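You operate a simulated robot arm through the tools that you are given. There is no shell and no other tool.

You run a simulated two-armed robot. Do the job below in one go: nothing can be reset, and whatever is moved stays where it is left.

TASK
Pair the red remote in the blue dock tray and put it back.
Fine: switch the power on, press PAIR so that its lamp lights, and switch off after.

The check looks at the end state, three seconds after you hand in, the way a careful person would. Anything else that was tipped, shoved, dropped, spilled or broken makes it a failure.

THE ROBOT
Two 7-joint arms with two-finger grippers on one trunk that stands fixed in place. Base frame: the origin is at the foot of the trunk, x ahead of it, y to its left, z up. Units: mm, rad, N and s.
The left shoulder is at [60, 123, 995], the right one opposite. With the tool pointing down near the work surface each hand reaches from about 340 to 800 mm from the base axis, measured 20 degrees to its own side. Payload 1.47 kg a hand.
Tool frame (each hand has its own): the origin (TCP) lies between the finger pads and is the grasp point; the fingertips stand 16 mm ahead of it; z points along the fingers, y is the line along which they close. The gripper opens to 87 mm; its body begins 55 mm behind the TCP.
Orientation is told as [roll, pitch, yaw] about the base's x, y, z axes, in that order, counted from this pose: with the fingers straight down and closing along the base's y, the tool's x points along the base's -x, its y along +y and its z along -z.

THE INTERFACE
- The arms move only by the tool apply_moves. It takes "left_rows", "right_rows" or both (then of equal length, played together; a hand with none holds still); each is a list of rows, each a list of 3 entries, a list of its own where there are three numbers: the shift along the tool's x, y, z in units of 250 mm (1.0 is 250 mm), then the turn, a rotation vector about the tool's x, y, z in units of 45 degrees (1.0 is 45 degrees), then the opening, from 0 (shut) to 1 (fully open). In form: [[[dx, dy, dz], [rx, ry, rz], fingers], ...]. A call has 1 to 20 rows; each row is the pose to reach, as a shift and turn from the pose commanded when the call began, along the tool's axes at that moment. A call with a number of a shift or a turn outside -1 to 1 is refused whole. Each row takes 0.2 s and may step no farther than 50 mm and 0.15 rad from the row before; otherwise, or with a gripper value out of range, the whole call is refused. Where a pose cannot be reached the arm comes as near as it can. A force on the tool above 40 N (or 10 N above the force at the start of the call, whichever is more), or a blocked arm, ends the call early, and 0.2 s more pass. The fingers move at their own pace (about 153 mm/s each) and stop on an object; they squeeze with about 28 N. The grip force told is the motor's: it shows also when the fingers shut on nothing. Time passes only in rows, and 0.2 s behind the last, so rows that repeat a pose let the fingers close. It gives the time, the measured TCP pose, the force on the tool (base axes), the opening and the grip force at its end, in the units of the frame above (readings bear some noise), with the torque about the TCP (base axes, N m) and any sound that the robot's microphone picked up.
- Cameras (640 x 400 px; columns grow to the right, rows downward): "scene" is now at [91.8, 1.1, 1558]; the picture's right is [-0.00, -1.00, 0.00], its down [-0.69, 0.00, -0.72] and it looks along [0.72, -0.00, -0.69] (base axes); focal length 353 px, centre (320, 200). "left" rides on the left gripper at [73, -12, -90] in its tool frame; the picture's right is [0.16, 0.99, 0.00], its down [-0.72, 0.12, -0.68] and it looks along [-0.67, 0.11, 0.73] (tool axes); focal length 247 px, centre (320, 200). "right" rides on the right gripper at [73, 12, -90] in its tool frame; the picture's right is [-0.16, 0.99, 0.00], its down [-0.72, -0.12, -0.68] and it looks along [-0.67, -0.11, 0.73] (tool axes); focal length 247 px, centre (320, 200). There is no depth. A picture from a camera that has moved, and an enlarged one, comes with that camera's place and axes in the base frame and with its lens.
- grab_frame(camera): a new picture of that camera. No time passes.
- slide_trunk(by): moves the trunk up (or, below 0, down) by that many mm; the arms and the scene camera ride with it, the base frame stays. It gives what a move gives, with no picture.
- turn_head(pan, tilt): turns the head with the scene camera to pan (to the left, within 2.094 rad either way) and tilt (down, from -0.506 to 1.204), counted from straight ahead of the robot. It gives what a move gives.
- close_up(camera, box): a new picture of the part [left, top, right, bottom] of that camera's present view, enlarged. No time passes.
- hand_in(): hands the job in; it is judged then, once.

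Nothing tells you positions but the pictures and the camera data. Unless the task says otherwise, let go and move clear before handing in.

The tools are called after "Request:" as name(argument=value, ...) on one line, values as JSON. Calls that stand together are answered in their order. apply_moves: Moves the arms, as the interface text tells. Its arguments: {"type":"object","properties":{"left_rows":{"type":"array","items":{"type":"array"}},"right_rows":{"type":"array","items":{"type":"array"}}},"required":[]} The other tools are called the same way: slide_trunk (by) moves the trunk up or down; turn_head (pan, tilt) turns the head that bears the scene camera; grab_frame (camera) takes a picture; close_up (camera, box) takes an enlarged picture of a part of a camera's view; hand_in () hands the job in.

At the start:

```text
clock: 0.0
left_tcp_pos: [599.5, 214.9, 1113.6]
left_tool_rot: [-0.001, -0.001, 0.0]
left_ft_force: [0.0, -0.6, -0.4]
left_ft_torque: [0.02, 0.0, 0.03]
left_opening: 87.0
left_finger_force: 0.0
right_tcp_pos: [457.8, -200.8, 1119.9]
right_tool_rot: [0.0, 0.0, -0.001]
right_ft_force: [-0.3, 0.0, 0.3]
right_ft_torque: [0.0, -0.03, 0.0]
right_opening: 87.0
right_finger_force: 0.1
trunk travel left (down, up): [-150.0, 80.0]
head pan, tilt (commanded): [-0.005, 0.764]
```

scene: 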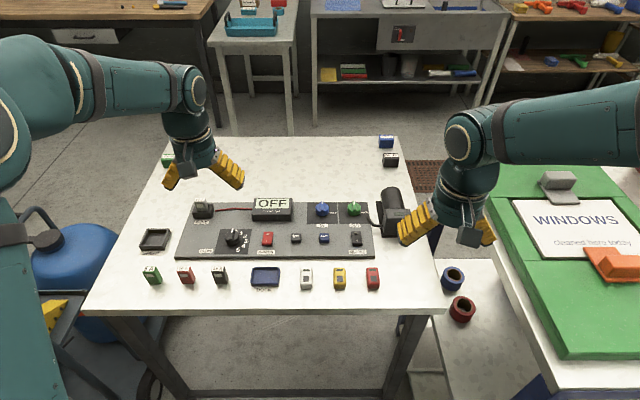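
right: 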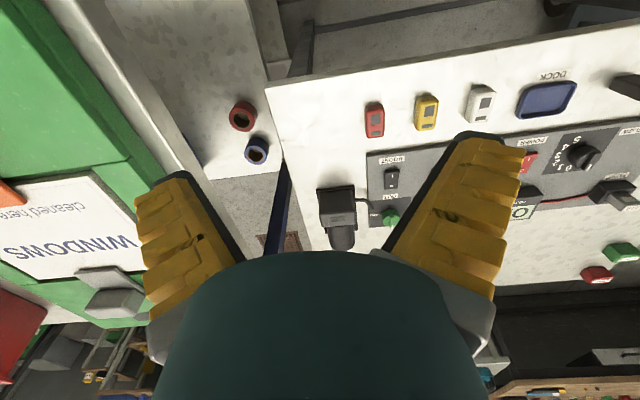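
left: 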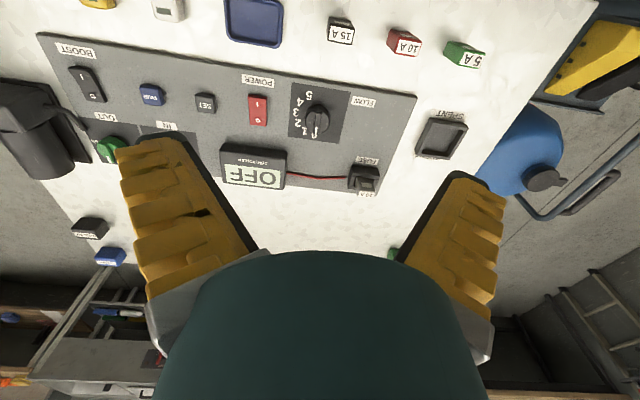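

I see a table with a control panel (power rocker, SET, PAIR, BOOST, a display reading OFF), a blue dock tray, and three remotes (white, yellow, red) beside it. I'll look closer before moving anything.

Request:
close_up(camera="scene", box=[130, 190, 290, 290])

Request:
close_up(camera="scene", box=[250, 190, 410, 290])

Request:
close_up(camera="left", box=[30, 20, 430, 270])

Request:
close_up(camera="right", box=[340, 60, 640, 248])

```text
4.00 times, centred on (210, 240) of scene
camera zoom: at [91.8, 1.1, 1558.0], right [0.0, -1.0, 0.0], down [-0.69, 0.0, -0.72], along [0.72, 0.0, -0.69], focal length 1412 px, centre (760, 40)
```

zoom: 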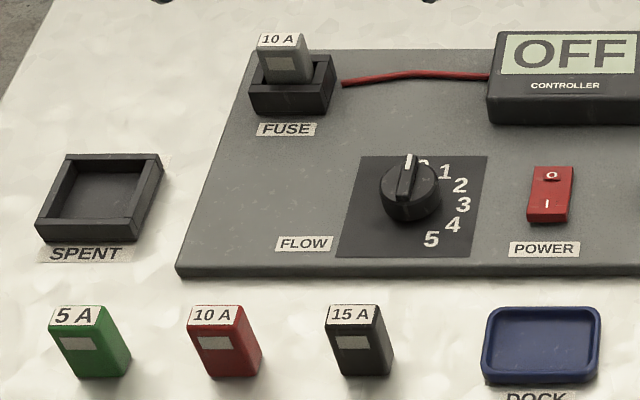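

```text
4.00 times, centred on (330, 240) of scene
camera zoom: at [91.8, 1.1, 1558.0], right [0.0, -1.0, 0.0], down [-0.69, 0.0, -0.72], along [0.72, 0.0, -0.69], focal length 1412 px, centre (280, 40)
```

zoom: 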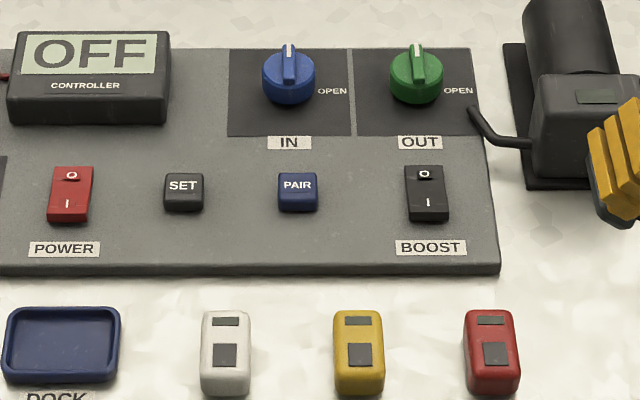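

```text
1.60 times, centred on (230, 145) of left
camera zoom: at [527.2, 203.2, 1201.7], right [-0.16, 0.99, 0.0], down [0.72, 0.12, 0.68], along [0.67, 0.11, -0.73], focal length 395 px, centre (464, 288)
```

zoom: 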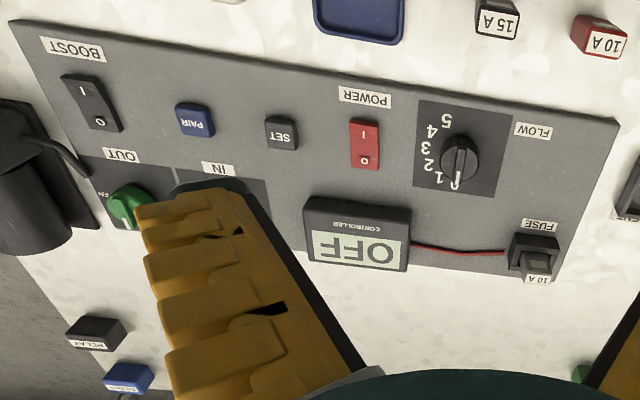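

```text
2.13 times, centred on (490, 154) of right
camera zoom: at [384.5, -189.9, 1209.5], right [0.16, 0.99, 0.0], down [0.72, -0.12, 0.68], along [0.67, -0.11, -0.73], focal length 526 px, centre (-42, 298)
```

zoom: 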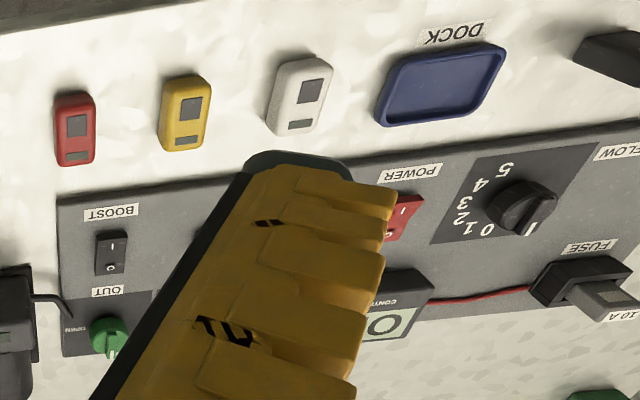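

The table top seems to be around z≈815–820. The red remote is near (582, -128) and the dock is near (585, 136). I'll zoom in tightly on these parts to measure them.

Request:
close_up(camera="scene", box=[340, 260, 404, 300])

Request:
close_up(camera="scene", box=[233, 257, 297, 297])

Request:
close_up(camera="scene", box=[240, 220, 304, 260])

Request:
close_up(camera="scene", box=[300, 220, 364, 260])

Request:
close_up(camera="right", box=[340, 80, 420, 130])

Request:
close_up(camera="scene", box=[180, 190, 308, 270])

```text
10.00 times, centred on (372, 280) of scene
camera zoom: at [91.8, 1.1, 1558.0], right [0.0, -1.0, 0.0], down [-0.69, 0.0, -0.72], along [0.72, 0.0, -0.69], focal length 3531 px, centre (-200, -600)
```

zoom: 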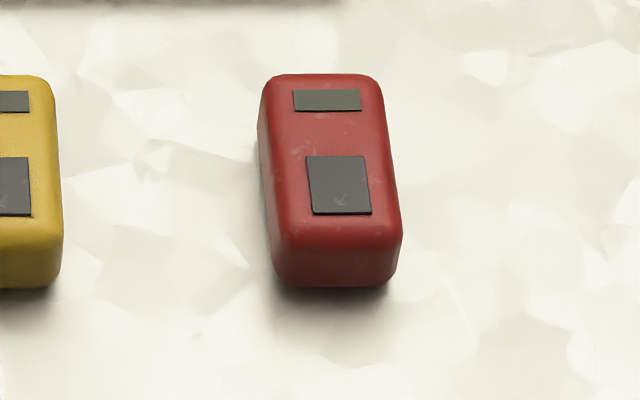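

```text
10.00 times, centred on (265, 277) of scene
camera zoom: at [91.8, 1.1, 1558.0], right [0.0, -1.0, 0.0], down [-0.69, 0.0, -0.72], along [0.72, 0.0, -0.69], focal length 3531 px, centre (870, -570)
```

zoom: 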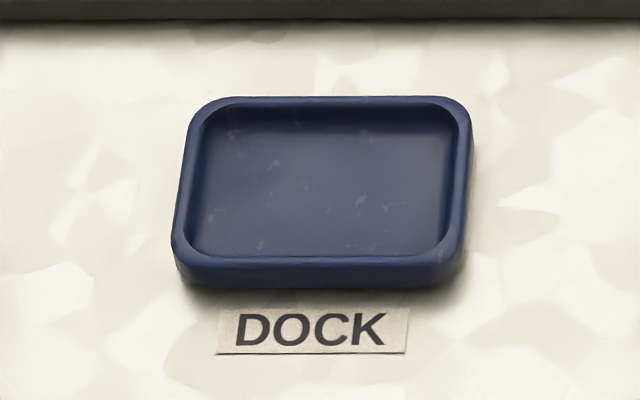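

```text
10.00 times, centred on (272, 240) of scene
camera zoom: at [91.8, 1.1, 1558.0], right [0.0, -1.0, 0.0], down [-0.69, 0.0, -0.72], along [0.72, 0.0, -0.69], focal length 3531 px, centre (800, -200)
```

zoom: 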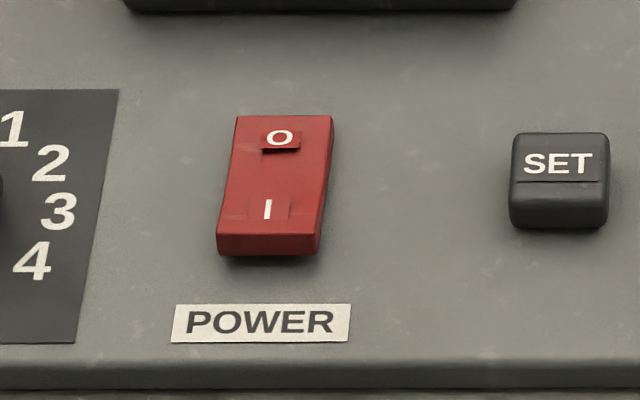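

```text
10.00 times, centred on (332, 240) of scene
camera zoom: at [91.8, 1.1, 1558.0], right [0.0, -1.0, 0.0], down [-0.69, 0.0, -0.72], along [0.72, 0.0, -0.69], focal length 3531 px, centre (200, -200)
```

zoom: 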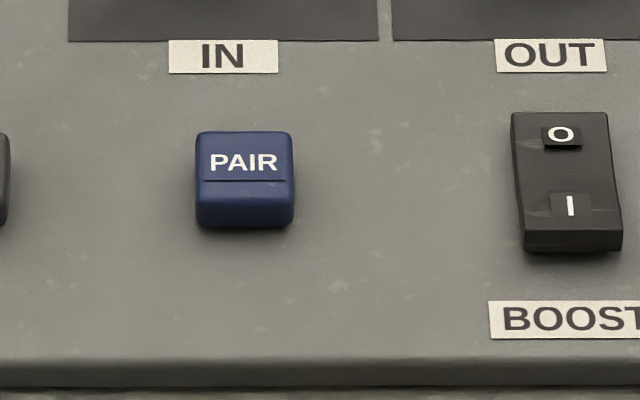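

```text
8.00 times, centred on (380, 105) of right
camera zoom: at [384.5, -189.9, 1209.5], right [0.16, 0.99, 0.0], down [0.72, -0.12, 0.68], along [0.67, -0.11, -0.73], focal length 1976 px, centre (-160, 960)
```

zoom: 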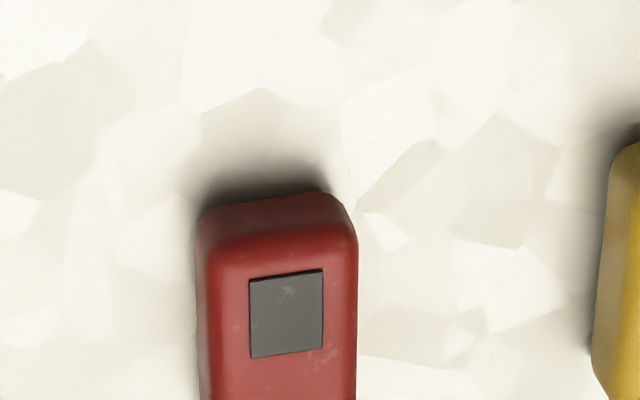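

```text
5.00 times, centred on (244, 230) of scene
camera zoom: at [91.8, 1.1, 1558.0], right [0.0, -1.0, 0.0], down [-0.69, 0.0, -0.72], along [0.72, 0.0, -0.69], focal length 1765 px, centre (700, 50)
```

zoom: 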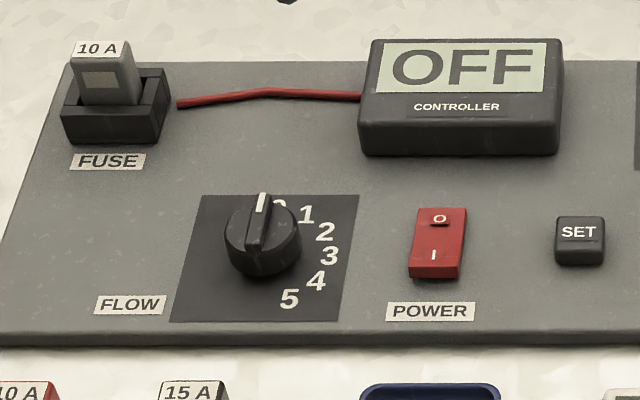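

The remote looks about 48×30×18 mm with its long side along x. The dock's inside is about 61×39 mm with its long side along y, so the remote has to be turned 90°. Next I'll zoom in from the hand cameras to triangulate heights.

Request:
close_up(camera="left", box=[220, 70, 300, 120])

Request:
close_up(camera="left", box=[120, 70, 200, 120])

Request:
close_up(camera="left", box=[210, 0, 306, 60])

Request:
close_up(camera="right", box=[500, 60, 596, 120])

Request:
close_up(camera="right", box=[335, 90, 415, 140])

Request:
close_up(camera="scene", box=[345, 130, 425, 180])

Request:
close_up(camera="left", box=[120, 120, 280, 220])

```text
8.00 times, centred on (260, 95) of left
camera zoom: at [527.2, 203.2, 1201.7], right [-0.16, 0.99, 0.0], down [0.72, 0.12, 0.68], along [0.67, 0.11, -0.73], focal length 1976 px, centre (800, 1040)
```

zoom: 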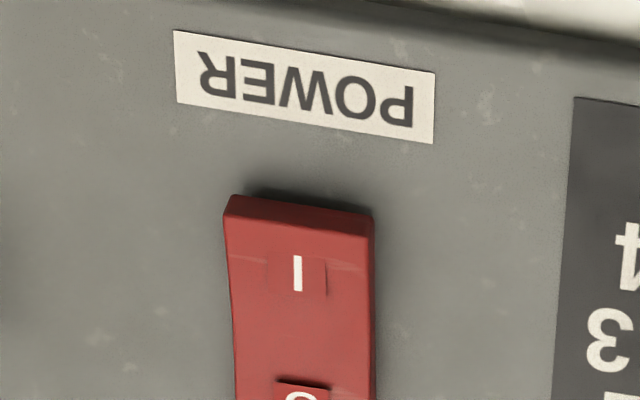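

```text
8.00 times, centred on (160, 95) of left
camera zoom: at [527.2, 203.2, 1201.7], right [-0.16, 0.99, 0.0], down [0.72, 0.12, 0.68], along [0.67, 0.11, -0.73], focal length 1976 px, centre (1600, 1040)
```

zoom: 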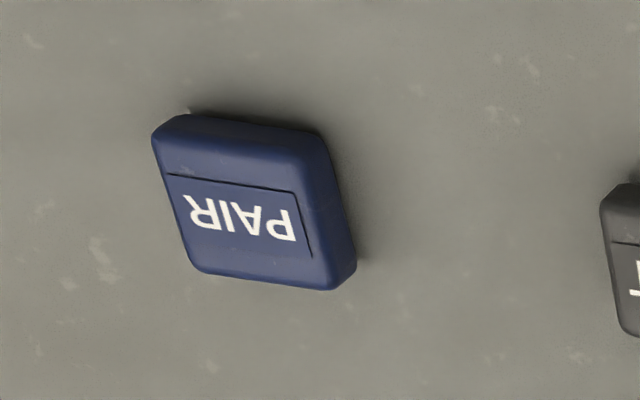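

```text
6.67 times, centred on (258, 30) of left
camera zoom: at [527.2, 203.2, 1201.7], right [-0.16, 0.99, 0.0], down [0.72, 0.12, 0.68], along [0.67, 0.11, -0.73], focal length 1646 px, centre (733, 1333)
```

zoom: 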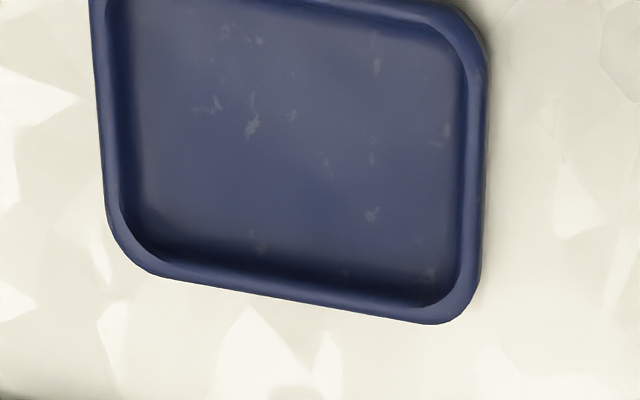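

```text
6.67 times, centred on (548, 90) of right
camera zoom: at [384.5, -189.9, 1209.5], right [0.16, 0.99, 0.0], down [0.72, -0.12, 0.68], along [0.67, -0.11, -0.73], focal length 1646 px, centre (-1200, 933)
```

zoom: 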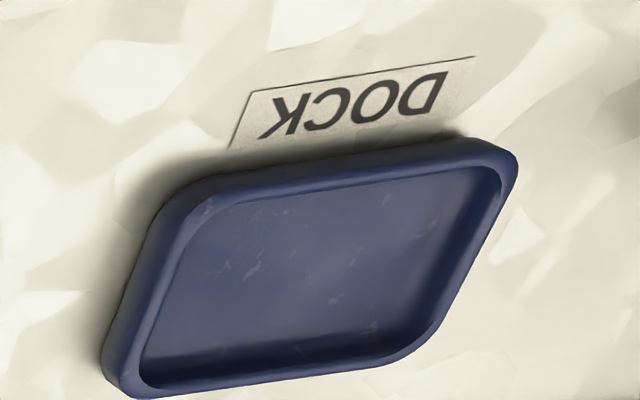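

```text
8.00 times, centred on (375, 115) of right
camera zoom: at [384.5, -189.9, 1209.5], right [0.16, 0.99, 0.0], down [0.72, -0.12, 0.68], along [0.67, -0.11, -0.73], focal length 1976 px, centre (-120, 880)
```

zoom: 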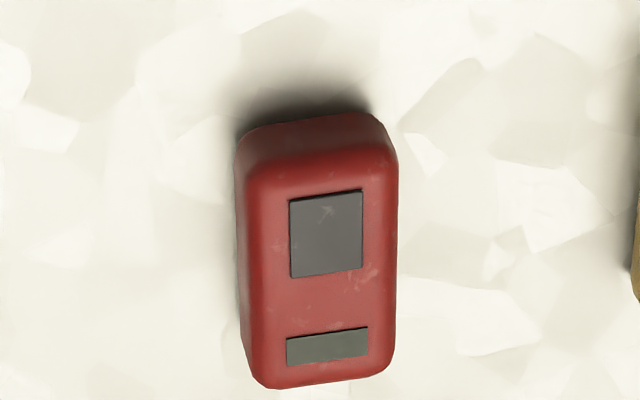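

```text
8.00 times, centred on (385, 155) of scene
camera zoom: at [91.8, 1.1, 1558.0], right [0.0, -1.0, 0.0], down [-0.69, 0.0, -0.72], along [0.72, 0.0, -0.69], focal length 2825 px, centre (-200, 560)
```

zoom: 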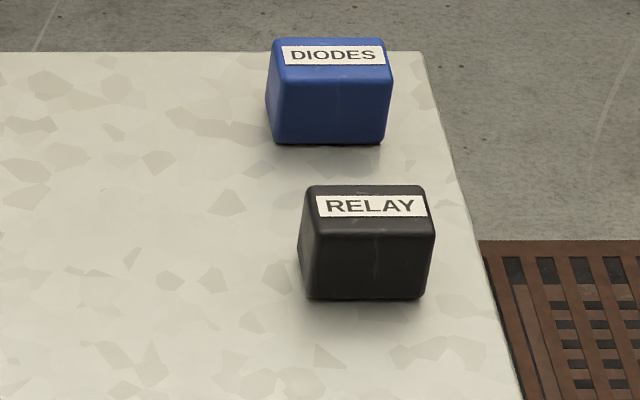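

```text
4.00 times, centred on (200, 170) of left
camera zoom: at [527.2, 203.2, 1201.7], right [-0.16, 0.99, 0.0], down [0.72, 0.12, 0.68], along [0.67, 0.11, -0.73], focal length 988 px, centre (800, 320)
```

zoom: 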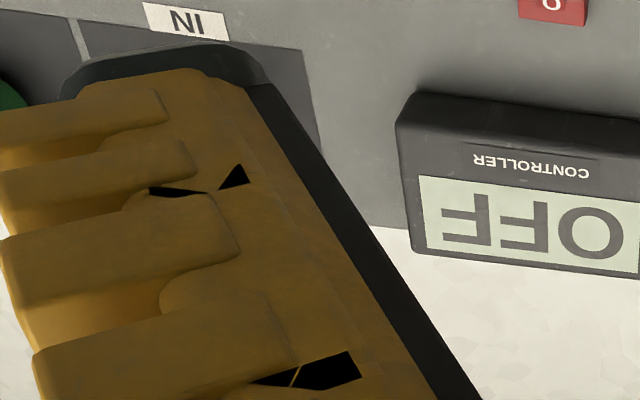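

My triangulation puts the table at z≈818, the panel top at ≈837, the PAIR cap top at ≈847 and the "I" end of POWER near (681, 136, 846). Next I'll bring the right hand above the red remote at a safe height and check alignment.

Request:
apply_moves(right_rows=[[[-0.08, 0.047, 0.143], [0, 0, 0], 0.7], [[-0.163, 0.093, 0.287], [0, 0, 0], 0.7], [[-0.244, 0.14, 0.43], [0, 0, 0], 0.7], [[-0.325, 0.187, 0.573], [0, 0, 0], 0.7], [[-0.407, 0.233, 0.717], [0, 0, 0], 0.7], [[-0.488, 0.28, 0.86], [0, 0, 0], 0.7], [[-0.488, 0.28, 0.86], [0, 0, 0], 0.7]])

Request:
grab_frame(camera="scene")

Request:
grab_frame(camera="right")

```text
clock: 1.6
left_tcp_pos: [599.6, 214.3, 1112.3]
left_tool_rot: [0.0, 0.001, 0.0]
left_ft_force: [0.2, 0.1, 0.2]
left_ft_torque: [0.02, -0.04, -0.02]
left_opening: 87.0
left_finger_force: 0.0
right_tcp_pos: [579.8, -130.7, 904.6]
right_tool_rot: [-0.001, -0.002, 0.001]
right_ft_force: [0.5, -0.3, -0.4]
right_ft_torque: [-0.01, -0.01, -0.01]
right_opening: 65.4
right_finger_force: 3.4
trunk travel left (down, up): [-150.0, 80.0]
head pan, tilt (commanded): [-0.005, 0.764]
```

```text
taken
camera scene: at [91.1, 1.0, 1558.1], right [0.0, -1.0, 0.0], down [-0.69, 0.0, -0.72], along [0.72, 0.0, -0.69], focal length 353 px, centre (320, 200)
```

scene: 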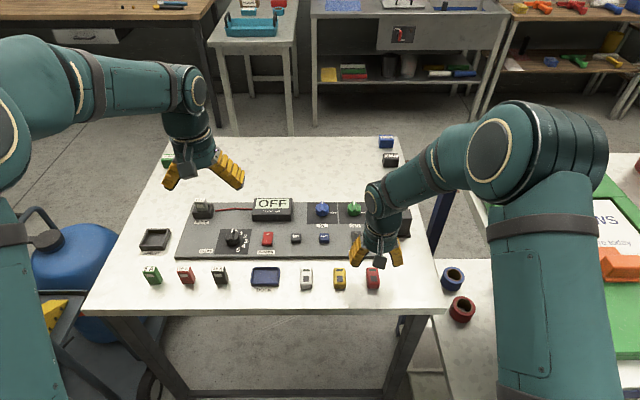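

```text
taken
camera right: at [505.2, -119.5, 993.7], right [0.16, 0.99, 0.0], down [0.72, -0.12, 0.68], along [0.67, -0.11, -0.73], focal length 247 px, centre (320, 200)
```

right: 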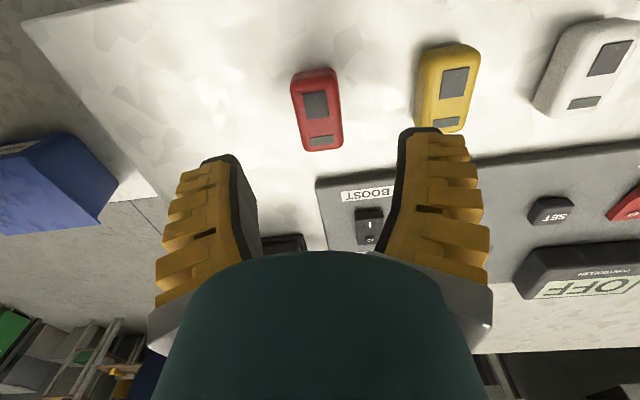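

The right hand now hovers above the red remote. I'll zoom in on the fingers and the remote to check lateral alignment before descending.

Request:
close_up(camera="right", box=[240, 50, 400, 150])

Request:
close_up(camera="right", box=[160, 120, 480, 320])

Request:
close_up(camera="scene", box=[324, 220, 420, 300])

```text
4.00 times, centred on (320, 100) of right
camera zoom: at [505.2, -119.5, 993.7], right [0.16, 0.99, 0.0], down [0.72, -0.12, 0.68], along [0.67, -0.11, -0.73], focal length 988 px, centre (320, 600)
```

zoom: 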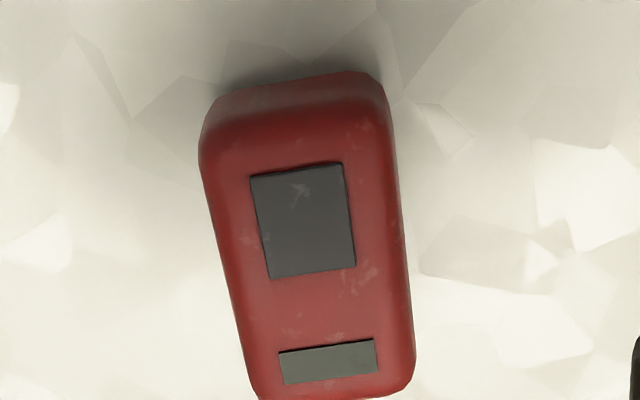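

```text
2.00 times, centred on (320, 220) of right
camera zoom: at [505.2, -119.5, 993.7], right [0.16, 0.99, 0.0], down [0.72, -0.12, 0.68], along [0.67, -0.11, -0.73], focal length 494 px, centre (320, 160)
```

zoom: 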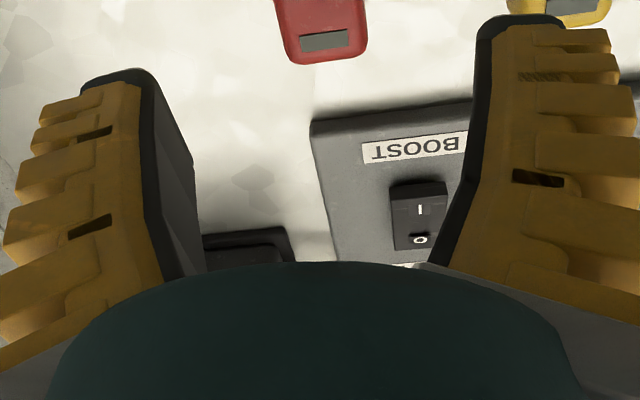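

```text
5.00 times, centred on (372, 260) of scene
camera zoom: at [91.1, 1.0, 1558.1], right [0.0, -1.0, 0.0], down [-0.69, 0.0, -0.72], along [0.72, 0.0, -0.69], focal length 1765 px, centre (60, -100)
```

zoom: 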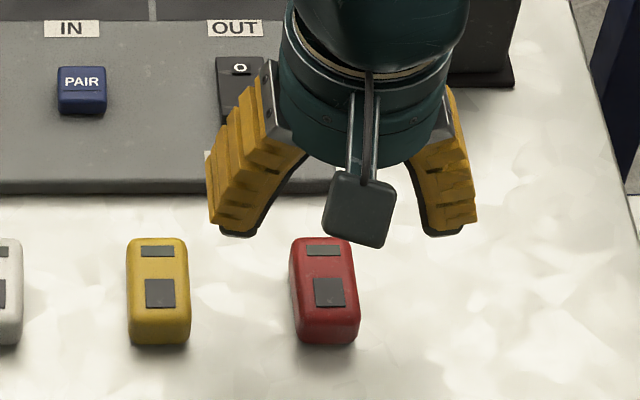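

The hand is aligned in y, and the remote centre is at about x≈577.5. I'll lower until the fingertips are just above the remote and check again.

Request:
apply_moves(right_rows=[[[0.01, -0.002, 0.06], [0, 0, 0], 0.65], [[0.01, -0.002, 0.12], [0, 0, 0], 0.65], [[0.01, -0.002, 0.17], [0, 0, 0], 0.65], [[0.01, -0.002, 0.17], [0, 0, 0], 0.65]])

Request:
close_up(camera="scene", box=[340, 250, 404, 290])

Request:
close_up(camera="right", box=[160, 0, 480, 200])

```text
clock: 2.6
left_tcp_pos: [598.5, 214.8, 1113.2]
left_tool_rot: [0.0, 0.001, -0.001]
left_ft_force: [0.1, -0.2, -0.1]
left_ft_torque: [0.01, -0.01, -0.02]
left_opening: 86.9
left_finger_force: 0.1
right_tcp_pos: [577.4, -130.9, 861.7]
right_tool_rot: [0.0, 0.001, -0.001]
right_ft_force: [0.0, 0.0, 0.6]
right_ft_torque: [0.01, -0.02, -0.01]
right_opening: 61.6
right_finger_force: 3.0
trunk travel left (down, up): [-150.0, 80.0]
head pan, tilt (commanded): [-0.005, 0.764]
```

```text
10.00 times, centred on (372, 270) of scene
camera zoom: at [91.8, 1.1, 1558.0], right [0.0, -1.0, 0.0], down [-0.69, 0.0, -0.72], along [0.72, 0.0, -0.69], focal length 3531 px, centre (-200, -500)
```

zoom: 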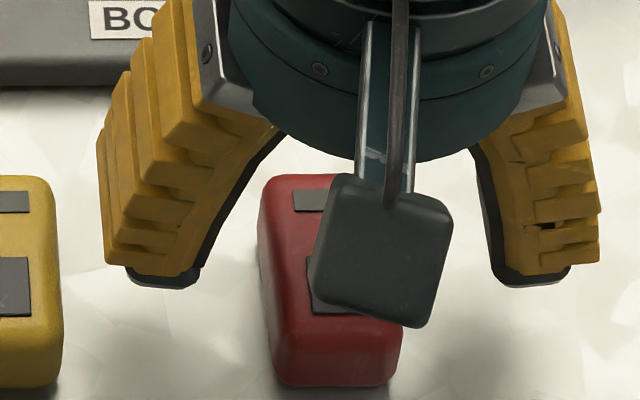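

```text
2.00 times, centred on (320, 100) of right
camera zoom: at [503.7, -120.6, 952.0], right [0.16, 0.99, 0.0], down [0.72, -0.12, 0.68], along [0.67, -0.11, -0.73], focal length 494 px, centre (320, 400)
```

zoom: 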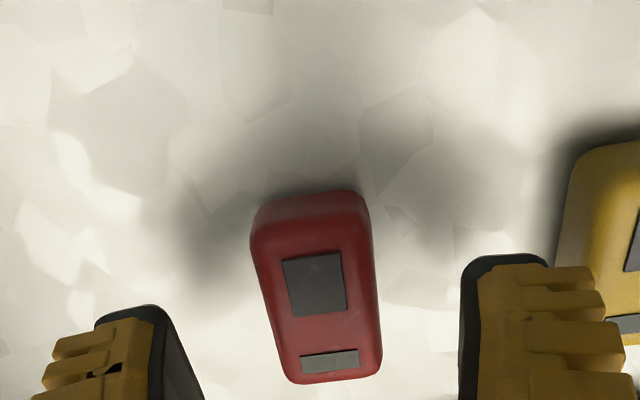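

The fingers straddle the remote symmetrically. I'll lower about 18 mm so the fingertips reach mid-height on its sides, and look before closing.

Request:
apply_moves(right_rows=[[[0, 0, 0.025], [0, 0, 0], 0.65], [[0, 0, 0.05], [0, 0, 0], 0.65], [[0, 0, 0.072], [0, 0, 0], 0.65], [[0, 0, 0.072], [0, 0, 0], 0.65]])

Request:
close_up(camera="scene", box=[340, 255, 404, 295])

Request:
close_up(camera="right", box=[160, 0, 480, 200])

Request:
close_up(camera="left", box=[0, 0, 160, 100])

```text
clock: 3.6
left_tcp_pos: [599.1, 214.7, 1113.6]
left_tool_rot: [0.0, 0.001, 0.0]
left_ft_force: [0.5, 0.1, -0.5]
left_ft_torque: [0.01, -0.01, -0.01]
left_opening: 87.2
left_finger_force: 0.1
right_tcp_pos: [578.4, -131.6, 843.5]
right_tool_rot: [0.001, 0.001, 0.0]
right_ft_force: [0.1, 0.1, 0.3]
right_ft_torque: [0.05, 0.02, 0.01]
right_opening: 61.4
right_finger_force: 3.6
trunk travel left (down, up): [-150.0, 80.0]
head pan, tilt (commanded): [-0.005, 0.764]
```

```text
10.00 times, centred on (372, 275) of scene
camera zoom: at [91.7, 1.1, 1558.0], right [0.0, -1.0, 0.0], down [-0.69, 0.0, -0.72], along [0.72, 0.0, -0.69], focal length 3531 px, centre (-200, -550)
```

zoom: 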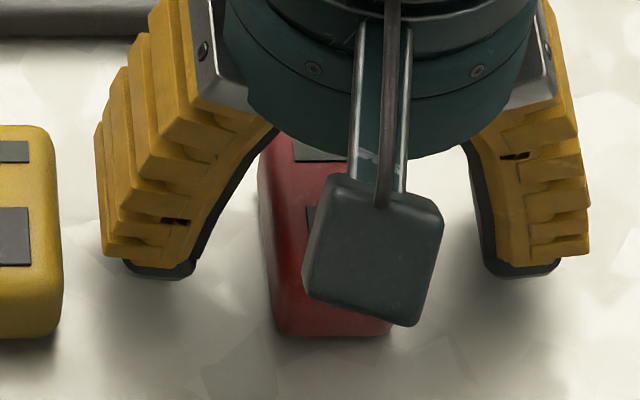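

```text
2.00 times, centred on (320, 100) of right
camera zoom: at [504.3, -121.2, 933.8], right [0.16, 0.99, 0.0], down [0.72, -0.12, 0.68], along [0.67, -0.11, -0.73], focal length 494 px, centre (320, 400)
```

zoom: 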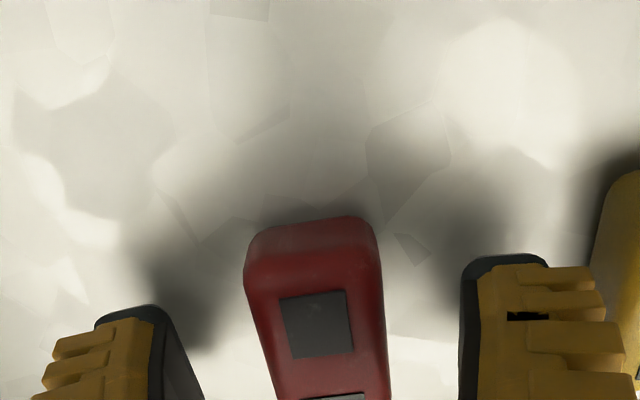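

```text
4.00 times, centred on (80, 50) of left
camera zoom: at [527.2, 203.2, 1201.7], right [-0.16, 0.99, 0.0], down [0.72, 0.12, 0.68], along [0.67, 0.11, -0.73], focal length 988 px, centre (1280, 800)
```

zoom: 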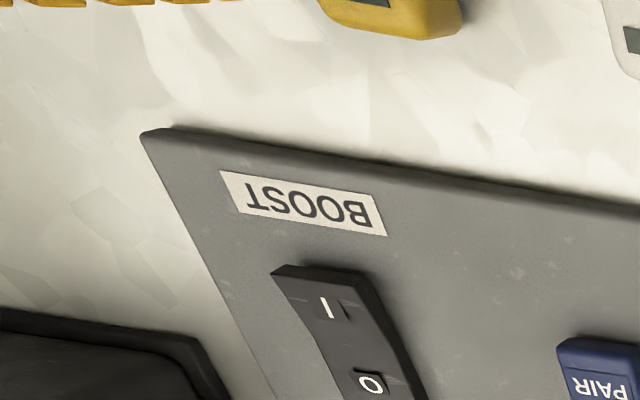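

The fingertips are about halfway up the sides of the remote and clear of it. I'll close on it now without lifting.

Request:
apply_moves(right_rows=[[[0, 0, 0], [0, 0, 0], 0.3], [[0, 0, 0], [0, 0, 0], 0.1], [[0, 0, 0], [0, 0, 0], 0.1], [[0, 0, 0], [0, 0, 0], 0.1]])

Request:
close_up(camera="scene", box=[340, 255, 404, 295])

Request:
close_up(camera="right", box=[160, 0, 480, 200])

```text
clock: 4.6
left_tcp_pos: [598.9, 214.3, 1114.3]
left_tool_rot: [0.001, 0.0, 0.0]
left_ft_force: [0.4, 0.5, -0.4]
left_ft_torque: [0.0, 0.01, 0.03]
left_opening: 87.1
left_finger_force: 0.0
right_tcp_pos: [578.7, -131.9, 846.0]
right_tool_rot: [0.0, -0.002, 0.0]
right_ft_force: [0.2, -1.5, 12.1]
right_ft_torque: [-0.05, 0.07, -0.03]
right_opening: 23.5
right_finger_force: 27.9
trunk travel left (down, up): [-150.0, 80.0]
head pan, tilt (commanded): [-0.005, 0.764]
```

```text
10.00 times, centred on (372, 275) of scene
camera zoom: at [90.9, 1.2, 1558.1], right [0.0, -1.0, 0.0], down [-0.69, 0.0, -0.72], along [0.72, 0.0, -0.69], focal length 3531 px, centre (-200, -550)
```

zoom: 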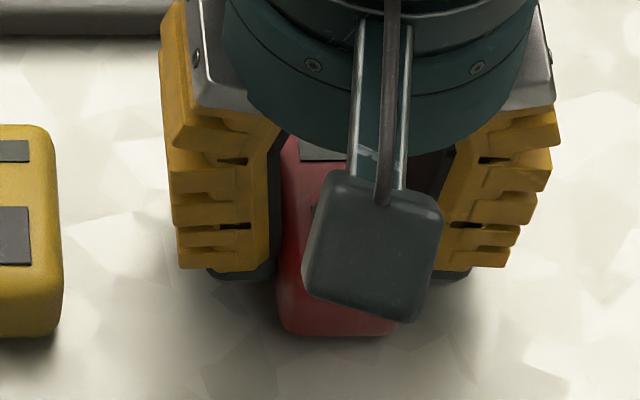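

```text
2.00 times, centred on (320, 100) of right
camera zoom: at [504.1, -121.0, 934.7], right [0.16, 0.99, 0.0], down [0.72, -0.12, 0.68], along [0.67, -0.11, -0.73], focal length 494 px, centre (320, 400)
```

zoom: 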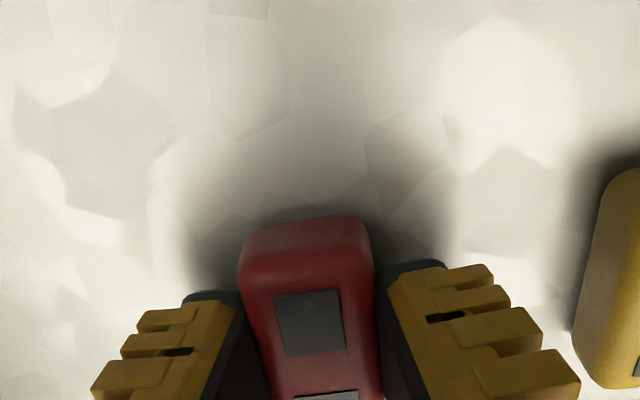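

Closing gave a 12 N upward push. Either the fingertips touched the table as they swung in, or they are riding on the remote's rounded top edge. I'll reopen, lift clear, and check that the remote hasn't shifted.

Request:
apply_moves(right_rows=[[[0, 0, 0], [0, 0, 0], 0.4], [[0, 0, 0], [0, 0, 0], 0.65], [[0, 0, 0], [0, 0, 0], 0.65], [[0, 0, -0.04], [0, 0, 0], 0.65], [[0, 0, -0.12], [0, 0, 0], 0.65], [[0, 0, -0.2], [0, 0, 0], 0.65], [[0, 0, -0.28], [0, 0, 0], 0.65], [[0, 0, -0.28], [0, 0, 0], 0.65]])

Request:
close_up(camera="scene", box=[340, 260, 404, 300])

Request:
close_up(camera="right", box=[240, 50, 400, 150])

```text
clock: 6.4
left_tcp_pos: [599.2, 214.8, 1113.0]
left_tool_rot: [0.0, -0.001, -0.003]
left_ft_force: [-0.2, -1.1, 0.5]
left_ft_torque: [0.03, -0.01, -0.01]
left_opening: 87.3
left_finger_force: 0.0
right_tcp_pos: [576.6, -129.6, 914.0]
right_tool_rot: [0.001, -0.001, -0.001]
right_ft_force: [0.3, 0.3, 0.2]
right_ft_torque: [0.0, 0.02, 0.02]
right_opening: 61.3
right_finger_force: 3.5
trunk travel left (down, up): [-150.0, 80.0]
head pan, tilt (commanded): [-0.005, 0.764]
```

```text
10.00 times, centred on (372, 280) of scene
camera zoom: at [92.1, 1.1, 1558.0], right [0.0, -1.0, 0.0], down [-0.69, 0.0, -0.72], along [0.72, 0.0, -0.69], focal length 3531 px, centre (-200, -600)
```

zoom: 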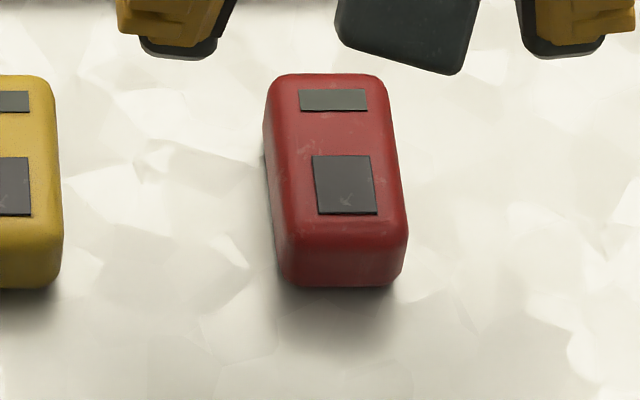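

```text
4.00 times, centred on (320, 100) of right
camera zoom: at [503.6, -120.5, 1003.1], right [0.16, 0.99, 0.0], down [0.72, -0.12, 0.68], along [0.67, -0.11, -0.73], focal length 988 px, centre (320, 600)
```

zoom: 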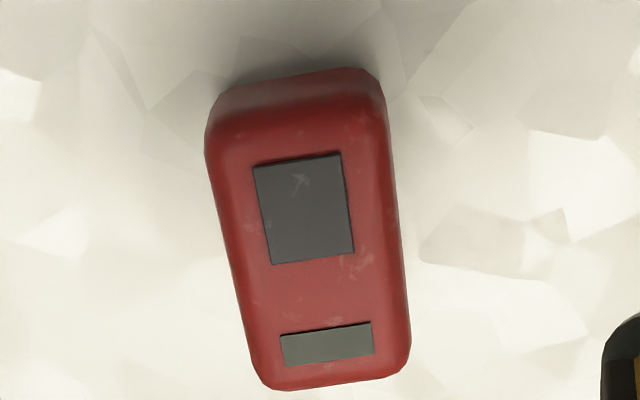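

The remote shifted only about 1.4 mm toward -y and is still square. To learn the true table height, I'll probe an empty spot on the table, right of the remote, with closed fingers.

Request:
apply_moves(right_rows=[[[0, -0.1, 0], [0, 0, 0], 0.4], [[0, -0.2, 0], [0, 0, 0], 0.2], [[0, -0.3, 0], [0, 0, 0], 0.0], [[0, -0.3, 0.1], [0, 0, 0], 0.0], [[0, -0.3, 0.2], [0, 0, 0], 0.0], [[0, -0.3, 0.272], [0, 0, 0], 0.0], [[0, -0.3, 0.272], [0, 0, 0], 0.0]])

Request:
close_up(camera="scene", box=[360, 240, 440, 290])

Request:
close_up(camera="right", box=[160, 100, 480, 300])

```text
clock: 8.0
left_tcp_pos: [597.8, 214.8, 1112.9]
left_tool_rot: [0.0, -0.001, -0.002]
left_ft_force: [-0.5, -0.3, -0.2]
left_ft_torque: [-0.02, 0.0, 0.01]
left_opening: 87.1
left_finger_force: 0.0
right_tcp_pos: [576.1, -206.6, 845.6]
right_tool_rot: [0.0, 0.0, 0.001]
right_ft_force: [-0.1, -0.4, -0.3]
right_ft_torque: [-0.01, 0.0, -0.02]
right_opening: 0.1
right_finger_force: 27.7
trunk travel left (down, up): [-150.0, 80.0]
head pan, tilt (commanded): [-0.005, 0.764]
```

```text
8.00 times, centred on (400, 265) of scene
camera zoom: at [91.6, 1.0, 1558.1], right [0.0, -1.0, 0.0], down [-0.69, 0.0, -0.72], along [0.72, 0.0, -0.69], focal length 2825 px, centre (-320, -320)
```

zoom: 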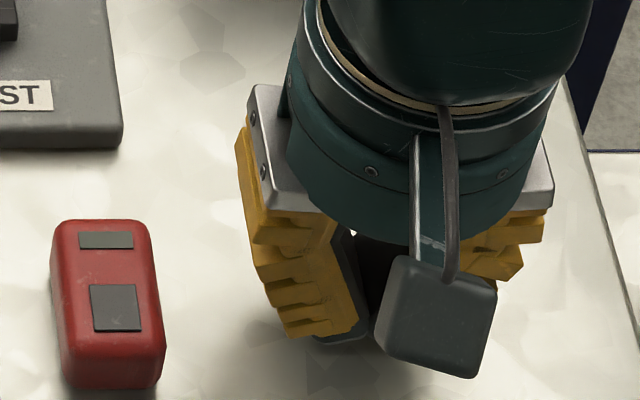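

```text
2.00 times, centred on (320, 200) of right
camera zoom: at [503.2, -196.2, 936.0], right [0.16, 0.99, 0.0], down [0.72, -0.12, 0.68], along [0.67, -0.11, -0.73], focal length 494 px, centre (320, 200)
```

zoom: 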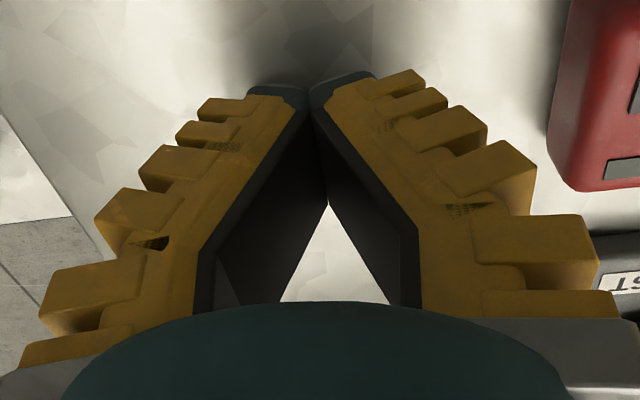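

No contact yet at TCP z≈845.6 with fingers closed. I'll step down slowly and watch for contact force.

Request:
apply_moves(right_rows=[[[0, 0, 0.006], [0, 0, 0], 0.0], [[0, 0, 0.012], [0, 0, 0], 0.0], [[0, 0, 0.016], [0, 0, 0], 0.0]])

```text
clock: 8.8
left_tcp_pos: [598.7, 214.8, 1112.6]
left_tool_rot: [0.0, -0.002, 0.0]
left_ft_force: [-1.0, 0.6, -1.0]
left_ft_torque: [-0.01, 0.0, -0.01]
left_opening: 87.1
left_finger_force: 0.1
right_tcp_pos: [578.5, -206.4, 841.4]
right_tool_rot: [-0.001, -0.001, -0.001]
right_ft_force: [0.1, -0.2, -0.2]
right_ft_torque: [0.0, 0.01, -0.02]
right_opening: 0.0
right_finger_force: 28.2
trunk travel left (down, up): [-150.0, 80.0]
head pan, tilt (commanded): [-0.005, 0.764]
```

Request:
apply_moves(right_rows=[[[0, 0, 0.004], [0, 0, 0], 0.0], [[0, 0, 0.008], [0, 0, 0], 0.0], [[0, 0, 0.012], [0, 0, 0], 0.0]])

```text
clock: 9.6
left_tcp_pos: [600.2, 215.4, 1112.1]
left_tool_rot: [0.0, 0.0, -0.001]
left_ft_force: [-0.4, 0.5, -0.1]
left_ft_torque: [-0.01, 0.01, -0.02]
left_opening: 87.0
left_finger_force: 0.1
right_tcp_pos: [577.5, -207.6, 840.1]
right_tool_rot: [-0.002, -0.001, 0.0]
right_ft_force: [1.1, -0.2, 0.9]
right_ft_torque: [0.03, -0.02, 0.03]
right_opening: 0.0
right_finger_force: 27.9
trunk travel left (down, up): [-150.0, 80.0]
head pan, tilt (commanded): [-0.005, 0.764]
```

Request:
apply_moves(right_rows=[[[0, 0, 0.004], [0, 0, 0], 0.0], [[0, 0, 0.008], [0, 0, 0], 0.0]])

```text
clock: 10.2
left_tcp_pos: [599.8, 214.3, 1113.7]
left_tool_rot: [-0.001, 0.001, -0.001]
left_ft_force: [-0.7, -0.3, 0.2]
left_ft_torque: [0.03, -0.02, 0.02]
left_opening: 86.8
left_finger_force: 0.1
right_tcp_pos: [577.6, -205.6, 836.9]
right_tool_rot: [0.0, 0.001, -0.001]
right_ft_force: [0.1, -0.1, 1.3]
right_ft_torque: [0.01, 0.0, 0.01]
right_opening: 0.0
right_finger_force: 28.5
trunk travel left (down, up): [-150.0, 80.0]
head pan, tilt (commanded): [-0.005, 0.764]
```

Request:
apply_moves(right_rows=[[[0, 0, 0.004], [0, 0, 0], 0.0], [[0, 0, 0.008], [0, 0, 0], 0.0]])

Request:
close_up(camera="scene", box=[376, 252, 424, 282])

```text
clock: 10.8
left_tcp_pos: [599.0, 213.9, 1113.0]
left_tool_rot: [-0.001, -0.001, -0.001]
left_ft_force: [-0.2, -0.1, -0.3]
left_ft_torque: [0.01, 0.02, 0.0]
left_opening: 87.1
left_finger_force: 0.0
right_tcp_pos: [577.4, -206.7, 835.2]
right_tool_rot: [0.0, 0.0, -0.001]
right_ft_force: [-0.3, 0.4, -1.5]
right_ft_torque: [0.03, -0.01, 0.01]
right_opening: 0.0
right_finger_force: 27.7
trunk travel left (down, up): [-150.0, 80.0]
head pan, tilt (commanded): [-0.005, 0.764]
```

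```text
13.33 times, centred on (400, 267) of scene
camera zoom: at [91.8, 1.1, 1558.0], right [0.0, -1.0, 0.0], down [-0.69, 0.0, -0.72], along [0.72, 0.0, -0.69], focal length 4708 px, centre (-747, -693)
```

zoom: 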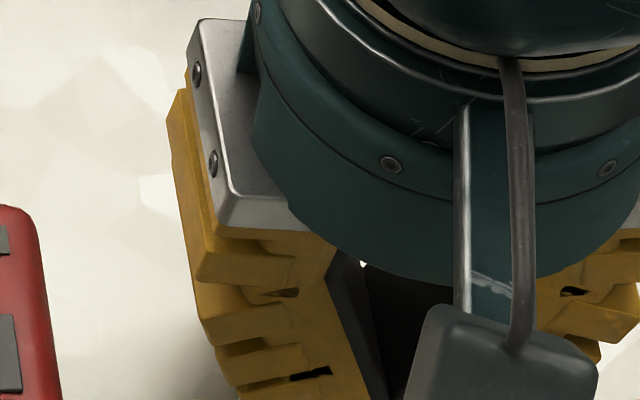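

Request:
apply_moves(right_rows=[[[0, 0, 0.004], [0, 0, 0], 0.0], [[0, 0, 0.008], [0, 0, 0], 0.0], [[0, 0, 0.008], [0, 0, 0], 0.0]])

```text
clock: 11.6
left_tcp_pos: [598.4, 213.7, 1112.7]
left_tool_rot: [-0.001, -0.001, 0.001]
left_ft_force: [-0.7, -0.1, 0.0]
left_ft_torque: [0.02, 0.0, 0.02]
left_opening: 87.1
left_finger_force: 0.1
right_tcp_pos: [578.3, -206.8, 834.1]
right_tool_rot: [0.0, -0.002, -0.001]
right_ft_force: [-1.2, -3.9, 12.9]
right_ft_torque: [0.0, 0.05, 0.01]
right_opening: 0.3
right_finger_force: 28.2
trunk travel left (down, up): [-150.0, 80.0]
head pan, tilt (commanded): [-0.005, 0.764]
```

The closed fingertips met the table at TCP z≈834, so the table is at z≈818 as estimated. The earlier push came from the tips swinging downward as they pinched. I'll go back over the remote, grip about 1 mm higher, and check the hold with a small lift.

Request:
apply_moves(right_rows=[[[0, 0, -0.06], [0, 0, 0], 0.0], [[0, 0, -0.15], [0, 0, 0], 0.3], [[0, 0, -0.27], [0, 0, 0], 0.6], [[0, 0.1, -0.27], [0, 0, 0], 0.6], [[0, 0.2, -0.27], [0, 0, 0], 0.6], [[0, 0.3, -0.27], [0, 0, 0], 0.6], [[0, 0.3, -0.27], [0, 0, 0], 0.6], [[0, 0.3, -0.18], [0, 0, 0], 0.6], [[0, 0.3, -0.12], [0, 0, 0], 0.6], [[0, 0.3, -0.08], [0, 0, 0], 0.6], [[0, 0.3, -0.048], [0, 0, 0], 0.6], [[0, 0.3, -0.048], [0, 0, 0], 0.6]])

Request:
close_up(camera="scene", box=[340, 255, 404, 295])

Request:
close_up(camera="right", box=[160, 0, 480, 200])

```text
clock: 14.2
left_tcp_pos: [598.5, 214.9, 1113.3]
left_tool_rot: [-0.001, 0.0, -0.001]
left_ft_force: [1.0, -0.4, -0.3]
left_ft_torque: [0.0, -0.01, 0.01]
left_opening: 87.0
left_finger_force: 0.1
right_tcp_pos: [577.1, -130.8, 844.2]
right_tool_rot: [0.0, 0.0, -0.001]
right_ft_force: [0.2, -0.5, 0.4]
right_ft_torque: [0.01, -0.01, 0.02]
right_opening: 57.1
right_finger_force: 3.8
trunk travel left (down, up): [-150.0, 80.0]
head pan, tilt (commanded): [-0.005, 0.764]
```

```text
10.00 times, centred on (372, 275) of scene
camera zoom: at [91.9, 1.2, 1558.0], right [0.0, -1.0, 0.0], down [-0.69, 0.0, -0.72], along [0.72, 0.0, -0.69], focal length 3531 px, centre (-200, -550)
```

zoom: 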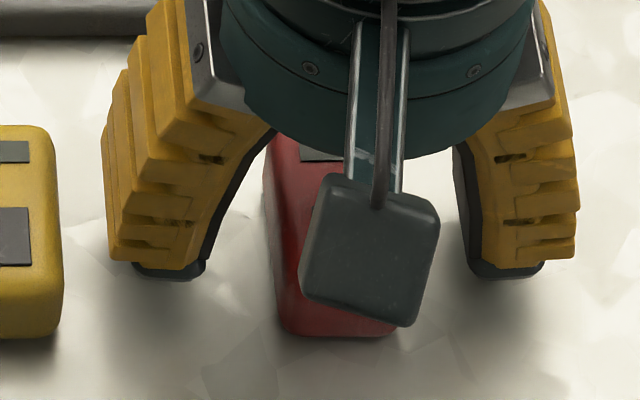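

```text
2.00 times, centred on (320, 100) of right
camera zoom: at [504.0, -120.3, 934.1], right [0.16, 0.99, 0.0], down [0.72, -0.12, 0.68], along [0.67, -0.11, -0.73], focal length 494 px, centre (320, 400)
```

zoom: 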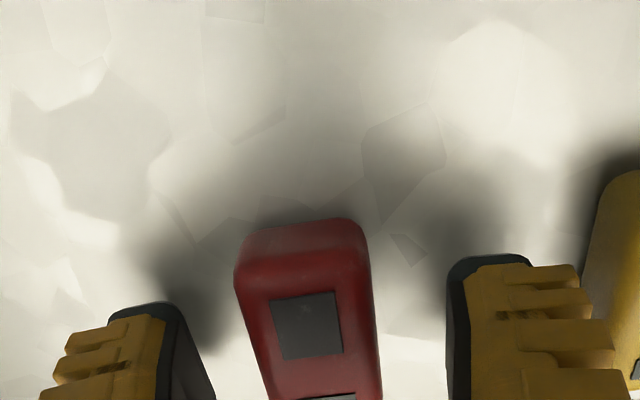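

The fingers straddle the remote again. I'll close and then lift just 4 mm to test the grip.

Request:
apply_moves(right_rows=[[[0, 0, 0], [0, 0, 0], 0.3], [[0, 0, 0], [0, 0, 0], 0.1], [[0, 0, 0], [0, 0, 0], 0.1], [[0, 0, -0.006], [0, 0, 0], 0.1], [[0, 0, -0.01], [0, 0, 0], 0.1], [[0, 0, -0.016], [0, 0, 0], 0.1], [[0, 0, -0.016], [0, 0, 0], 0.1]])

Request:
close_up(camera="scene", box=[340, 255, 404, 295])

Request:
close_up(camera="right", box=[160, 0, 480, 200])

```text
clock: 15.8
left_tcp_pos: [600.0, 215.2, 1113.9]
left_tool_rot: [0.0, -0.001, 0.0]
left_ft_force: [0.8, 0.4, -0.3]
left_ft_torque: [0.0, -0.01, 0.0]
left_opening: 86.9
left_finger_force: 0.1
right_tcp_pos: [576.4, -130.8, 848.3]
right_tool_rot: [0.002, 0.0, 0.0]
right_ft_force: [0.2, 0.1, -0.7]
right_ft_torque: [-0.01, -0.02, 0.0]
right_opening: 21.3
right_finger_force: 28.3
trunk travel left (down, up): [-150.0, 80.0]
head pan, tilt (commanded): [-0.005, 0.764]
```

```text
10.00 times, centred on (372, 275) of scene
camera zoom: at [91.9, 1.1, 1558.0], right [0.0, -1.0, 0.0], down [-0.69, 0.0, -0.72], along [0.72, 0.0, -0.69], focal length 3531 px, centre (-200, -550)
```

zoom: 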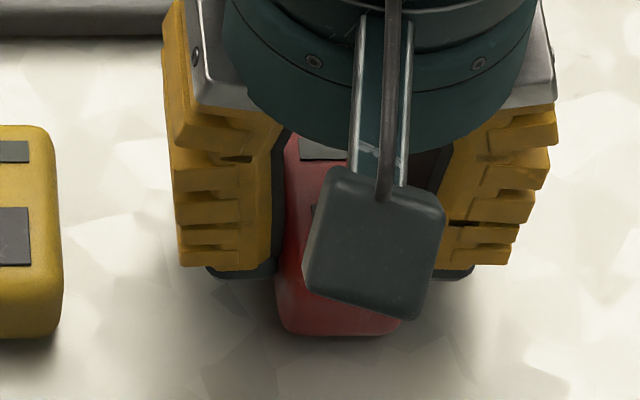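

```text
2.00 times, centred on (320, 100) of right
camera zoom: at [502.8, -120.7, 938.2], right [0.16, 0.99, 0.0], down [0.72, -0.12, 0.68], along [0.67, -0.11, -0.73], focal length 494 px, centre (320, 400)
```

zoom: 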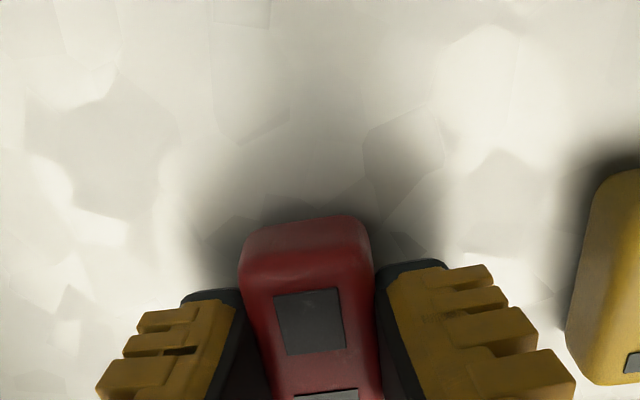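

The remote did not lift. The fingers crept up its rounded top edge (opening shrank to 21 mm), so the grip is too high. I'll open, go about 8 mm lower, and grip nearer mid-body.

Request:
apply_moves(right_rows=[[[0, 0, 0], [0, 0, 0], 0.35], [[0, 0, 0], [0, 0, 0], 0.6], [[0, 0, 0], [0, 0, 0], 0.6], [[0, 0, 0.016], [0, 0, 0], 0.6], [[0, 0, 0.034], [0, 0, 0], 0.6], [[0, 0, 0.034], [0, 0, 0], 0.6]])

Request:
close_up(camera="scene", box=[340, 255, 404, 295])

Request:
close_up(camera="right", box=[160, 0, 480, 200])

```text
clock: 17.2
left_tcp_pos: [600.2, 214.7, 1112.8]
left_tool_rot: [-0.001, 0.0, -0.001]
left_ft_force: [0.5, -0.5, 0.8]
left_ft_torque: [0.0, 0.02, 0.0]
left_opening: 86.8
left_finger_force: 0.1
right_tcp_pos: [576.2, -131.3, 841.1]
right_tool_rot: [0.0, 0.001, 0.0]
right_ft_force: [-0.3, 0.1, -0.6]
right_ft_torque: [0.0, 0.04, 0.02]
right_opening: 57.3
right_finger_force: 3.9
trunk travel left (down, up): [-150.0, 80.0]
head pan, tilt (commanded): [-0.005, 0.764]
```

```text
10.00 times, centred on (372, 275) of scene
camera zoom: at [91.8, 1.1, 1558.0], right [0.0, -1.0, 0.0], down [-0.69, 0.0, -0.72], along [0.72, 0.0, -0.69], focal length 3531 px, centre (-200, -550)
```

zoom: 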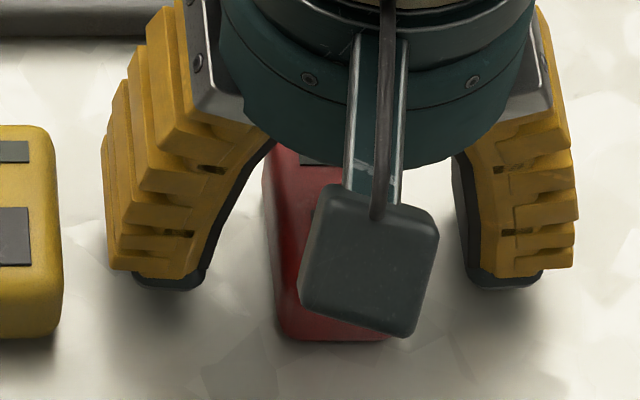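

```text
2.00 times, centred on (320, 100) of right
camera zoom: at [503.9, -120.5, 930.3], right [0.16, 0.99, 0.0], down [0.72, -0.12, 0.68], along [0.67, -0.11, -0.73], focal length 494 px, centre (320, 400)
```

zoom: 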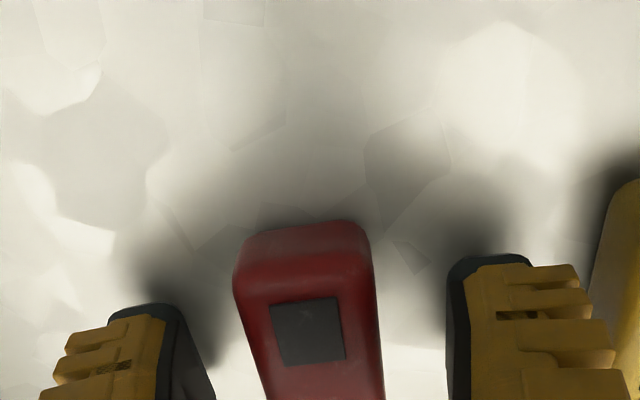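

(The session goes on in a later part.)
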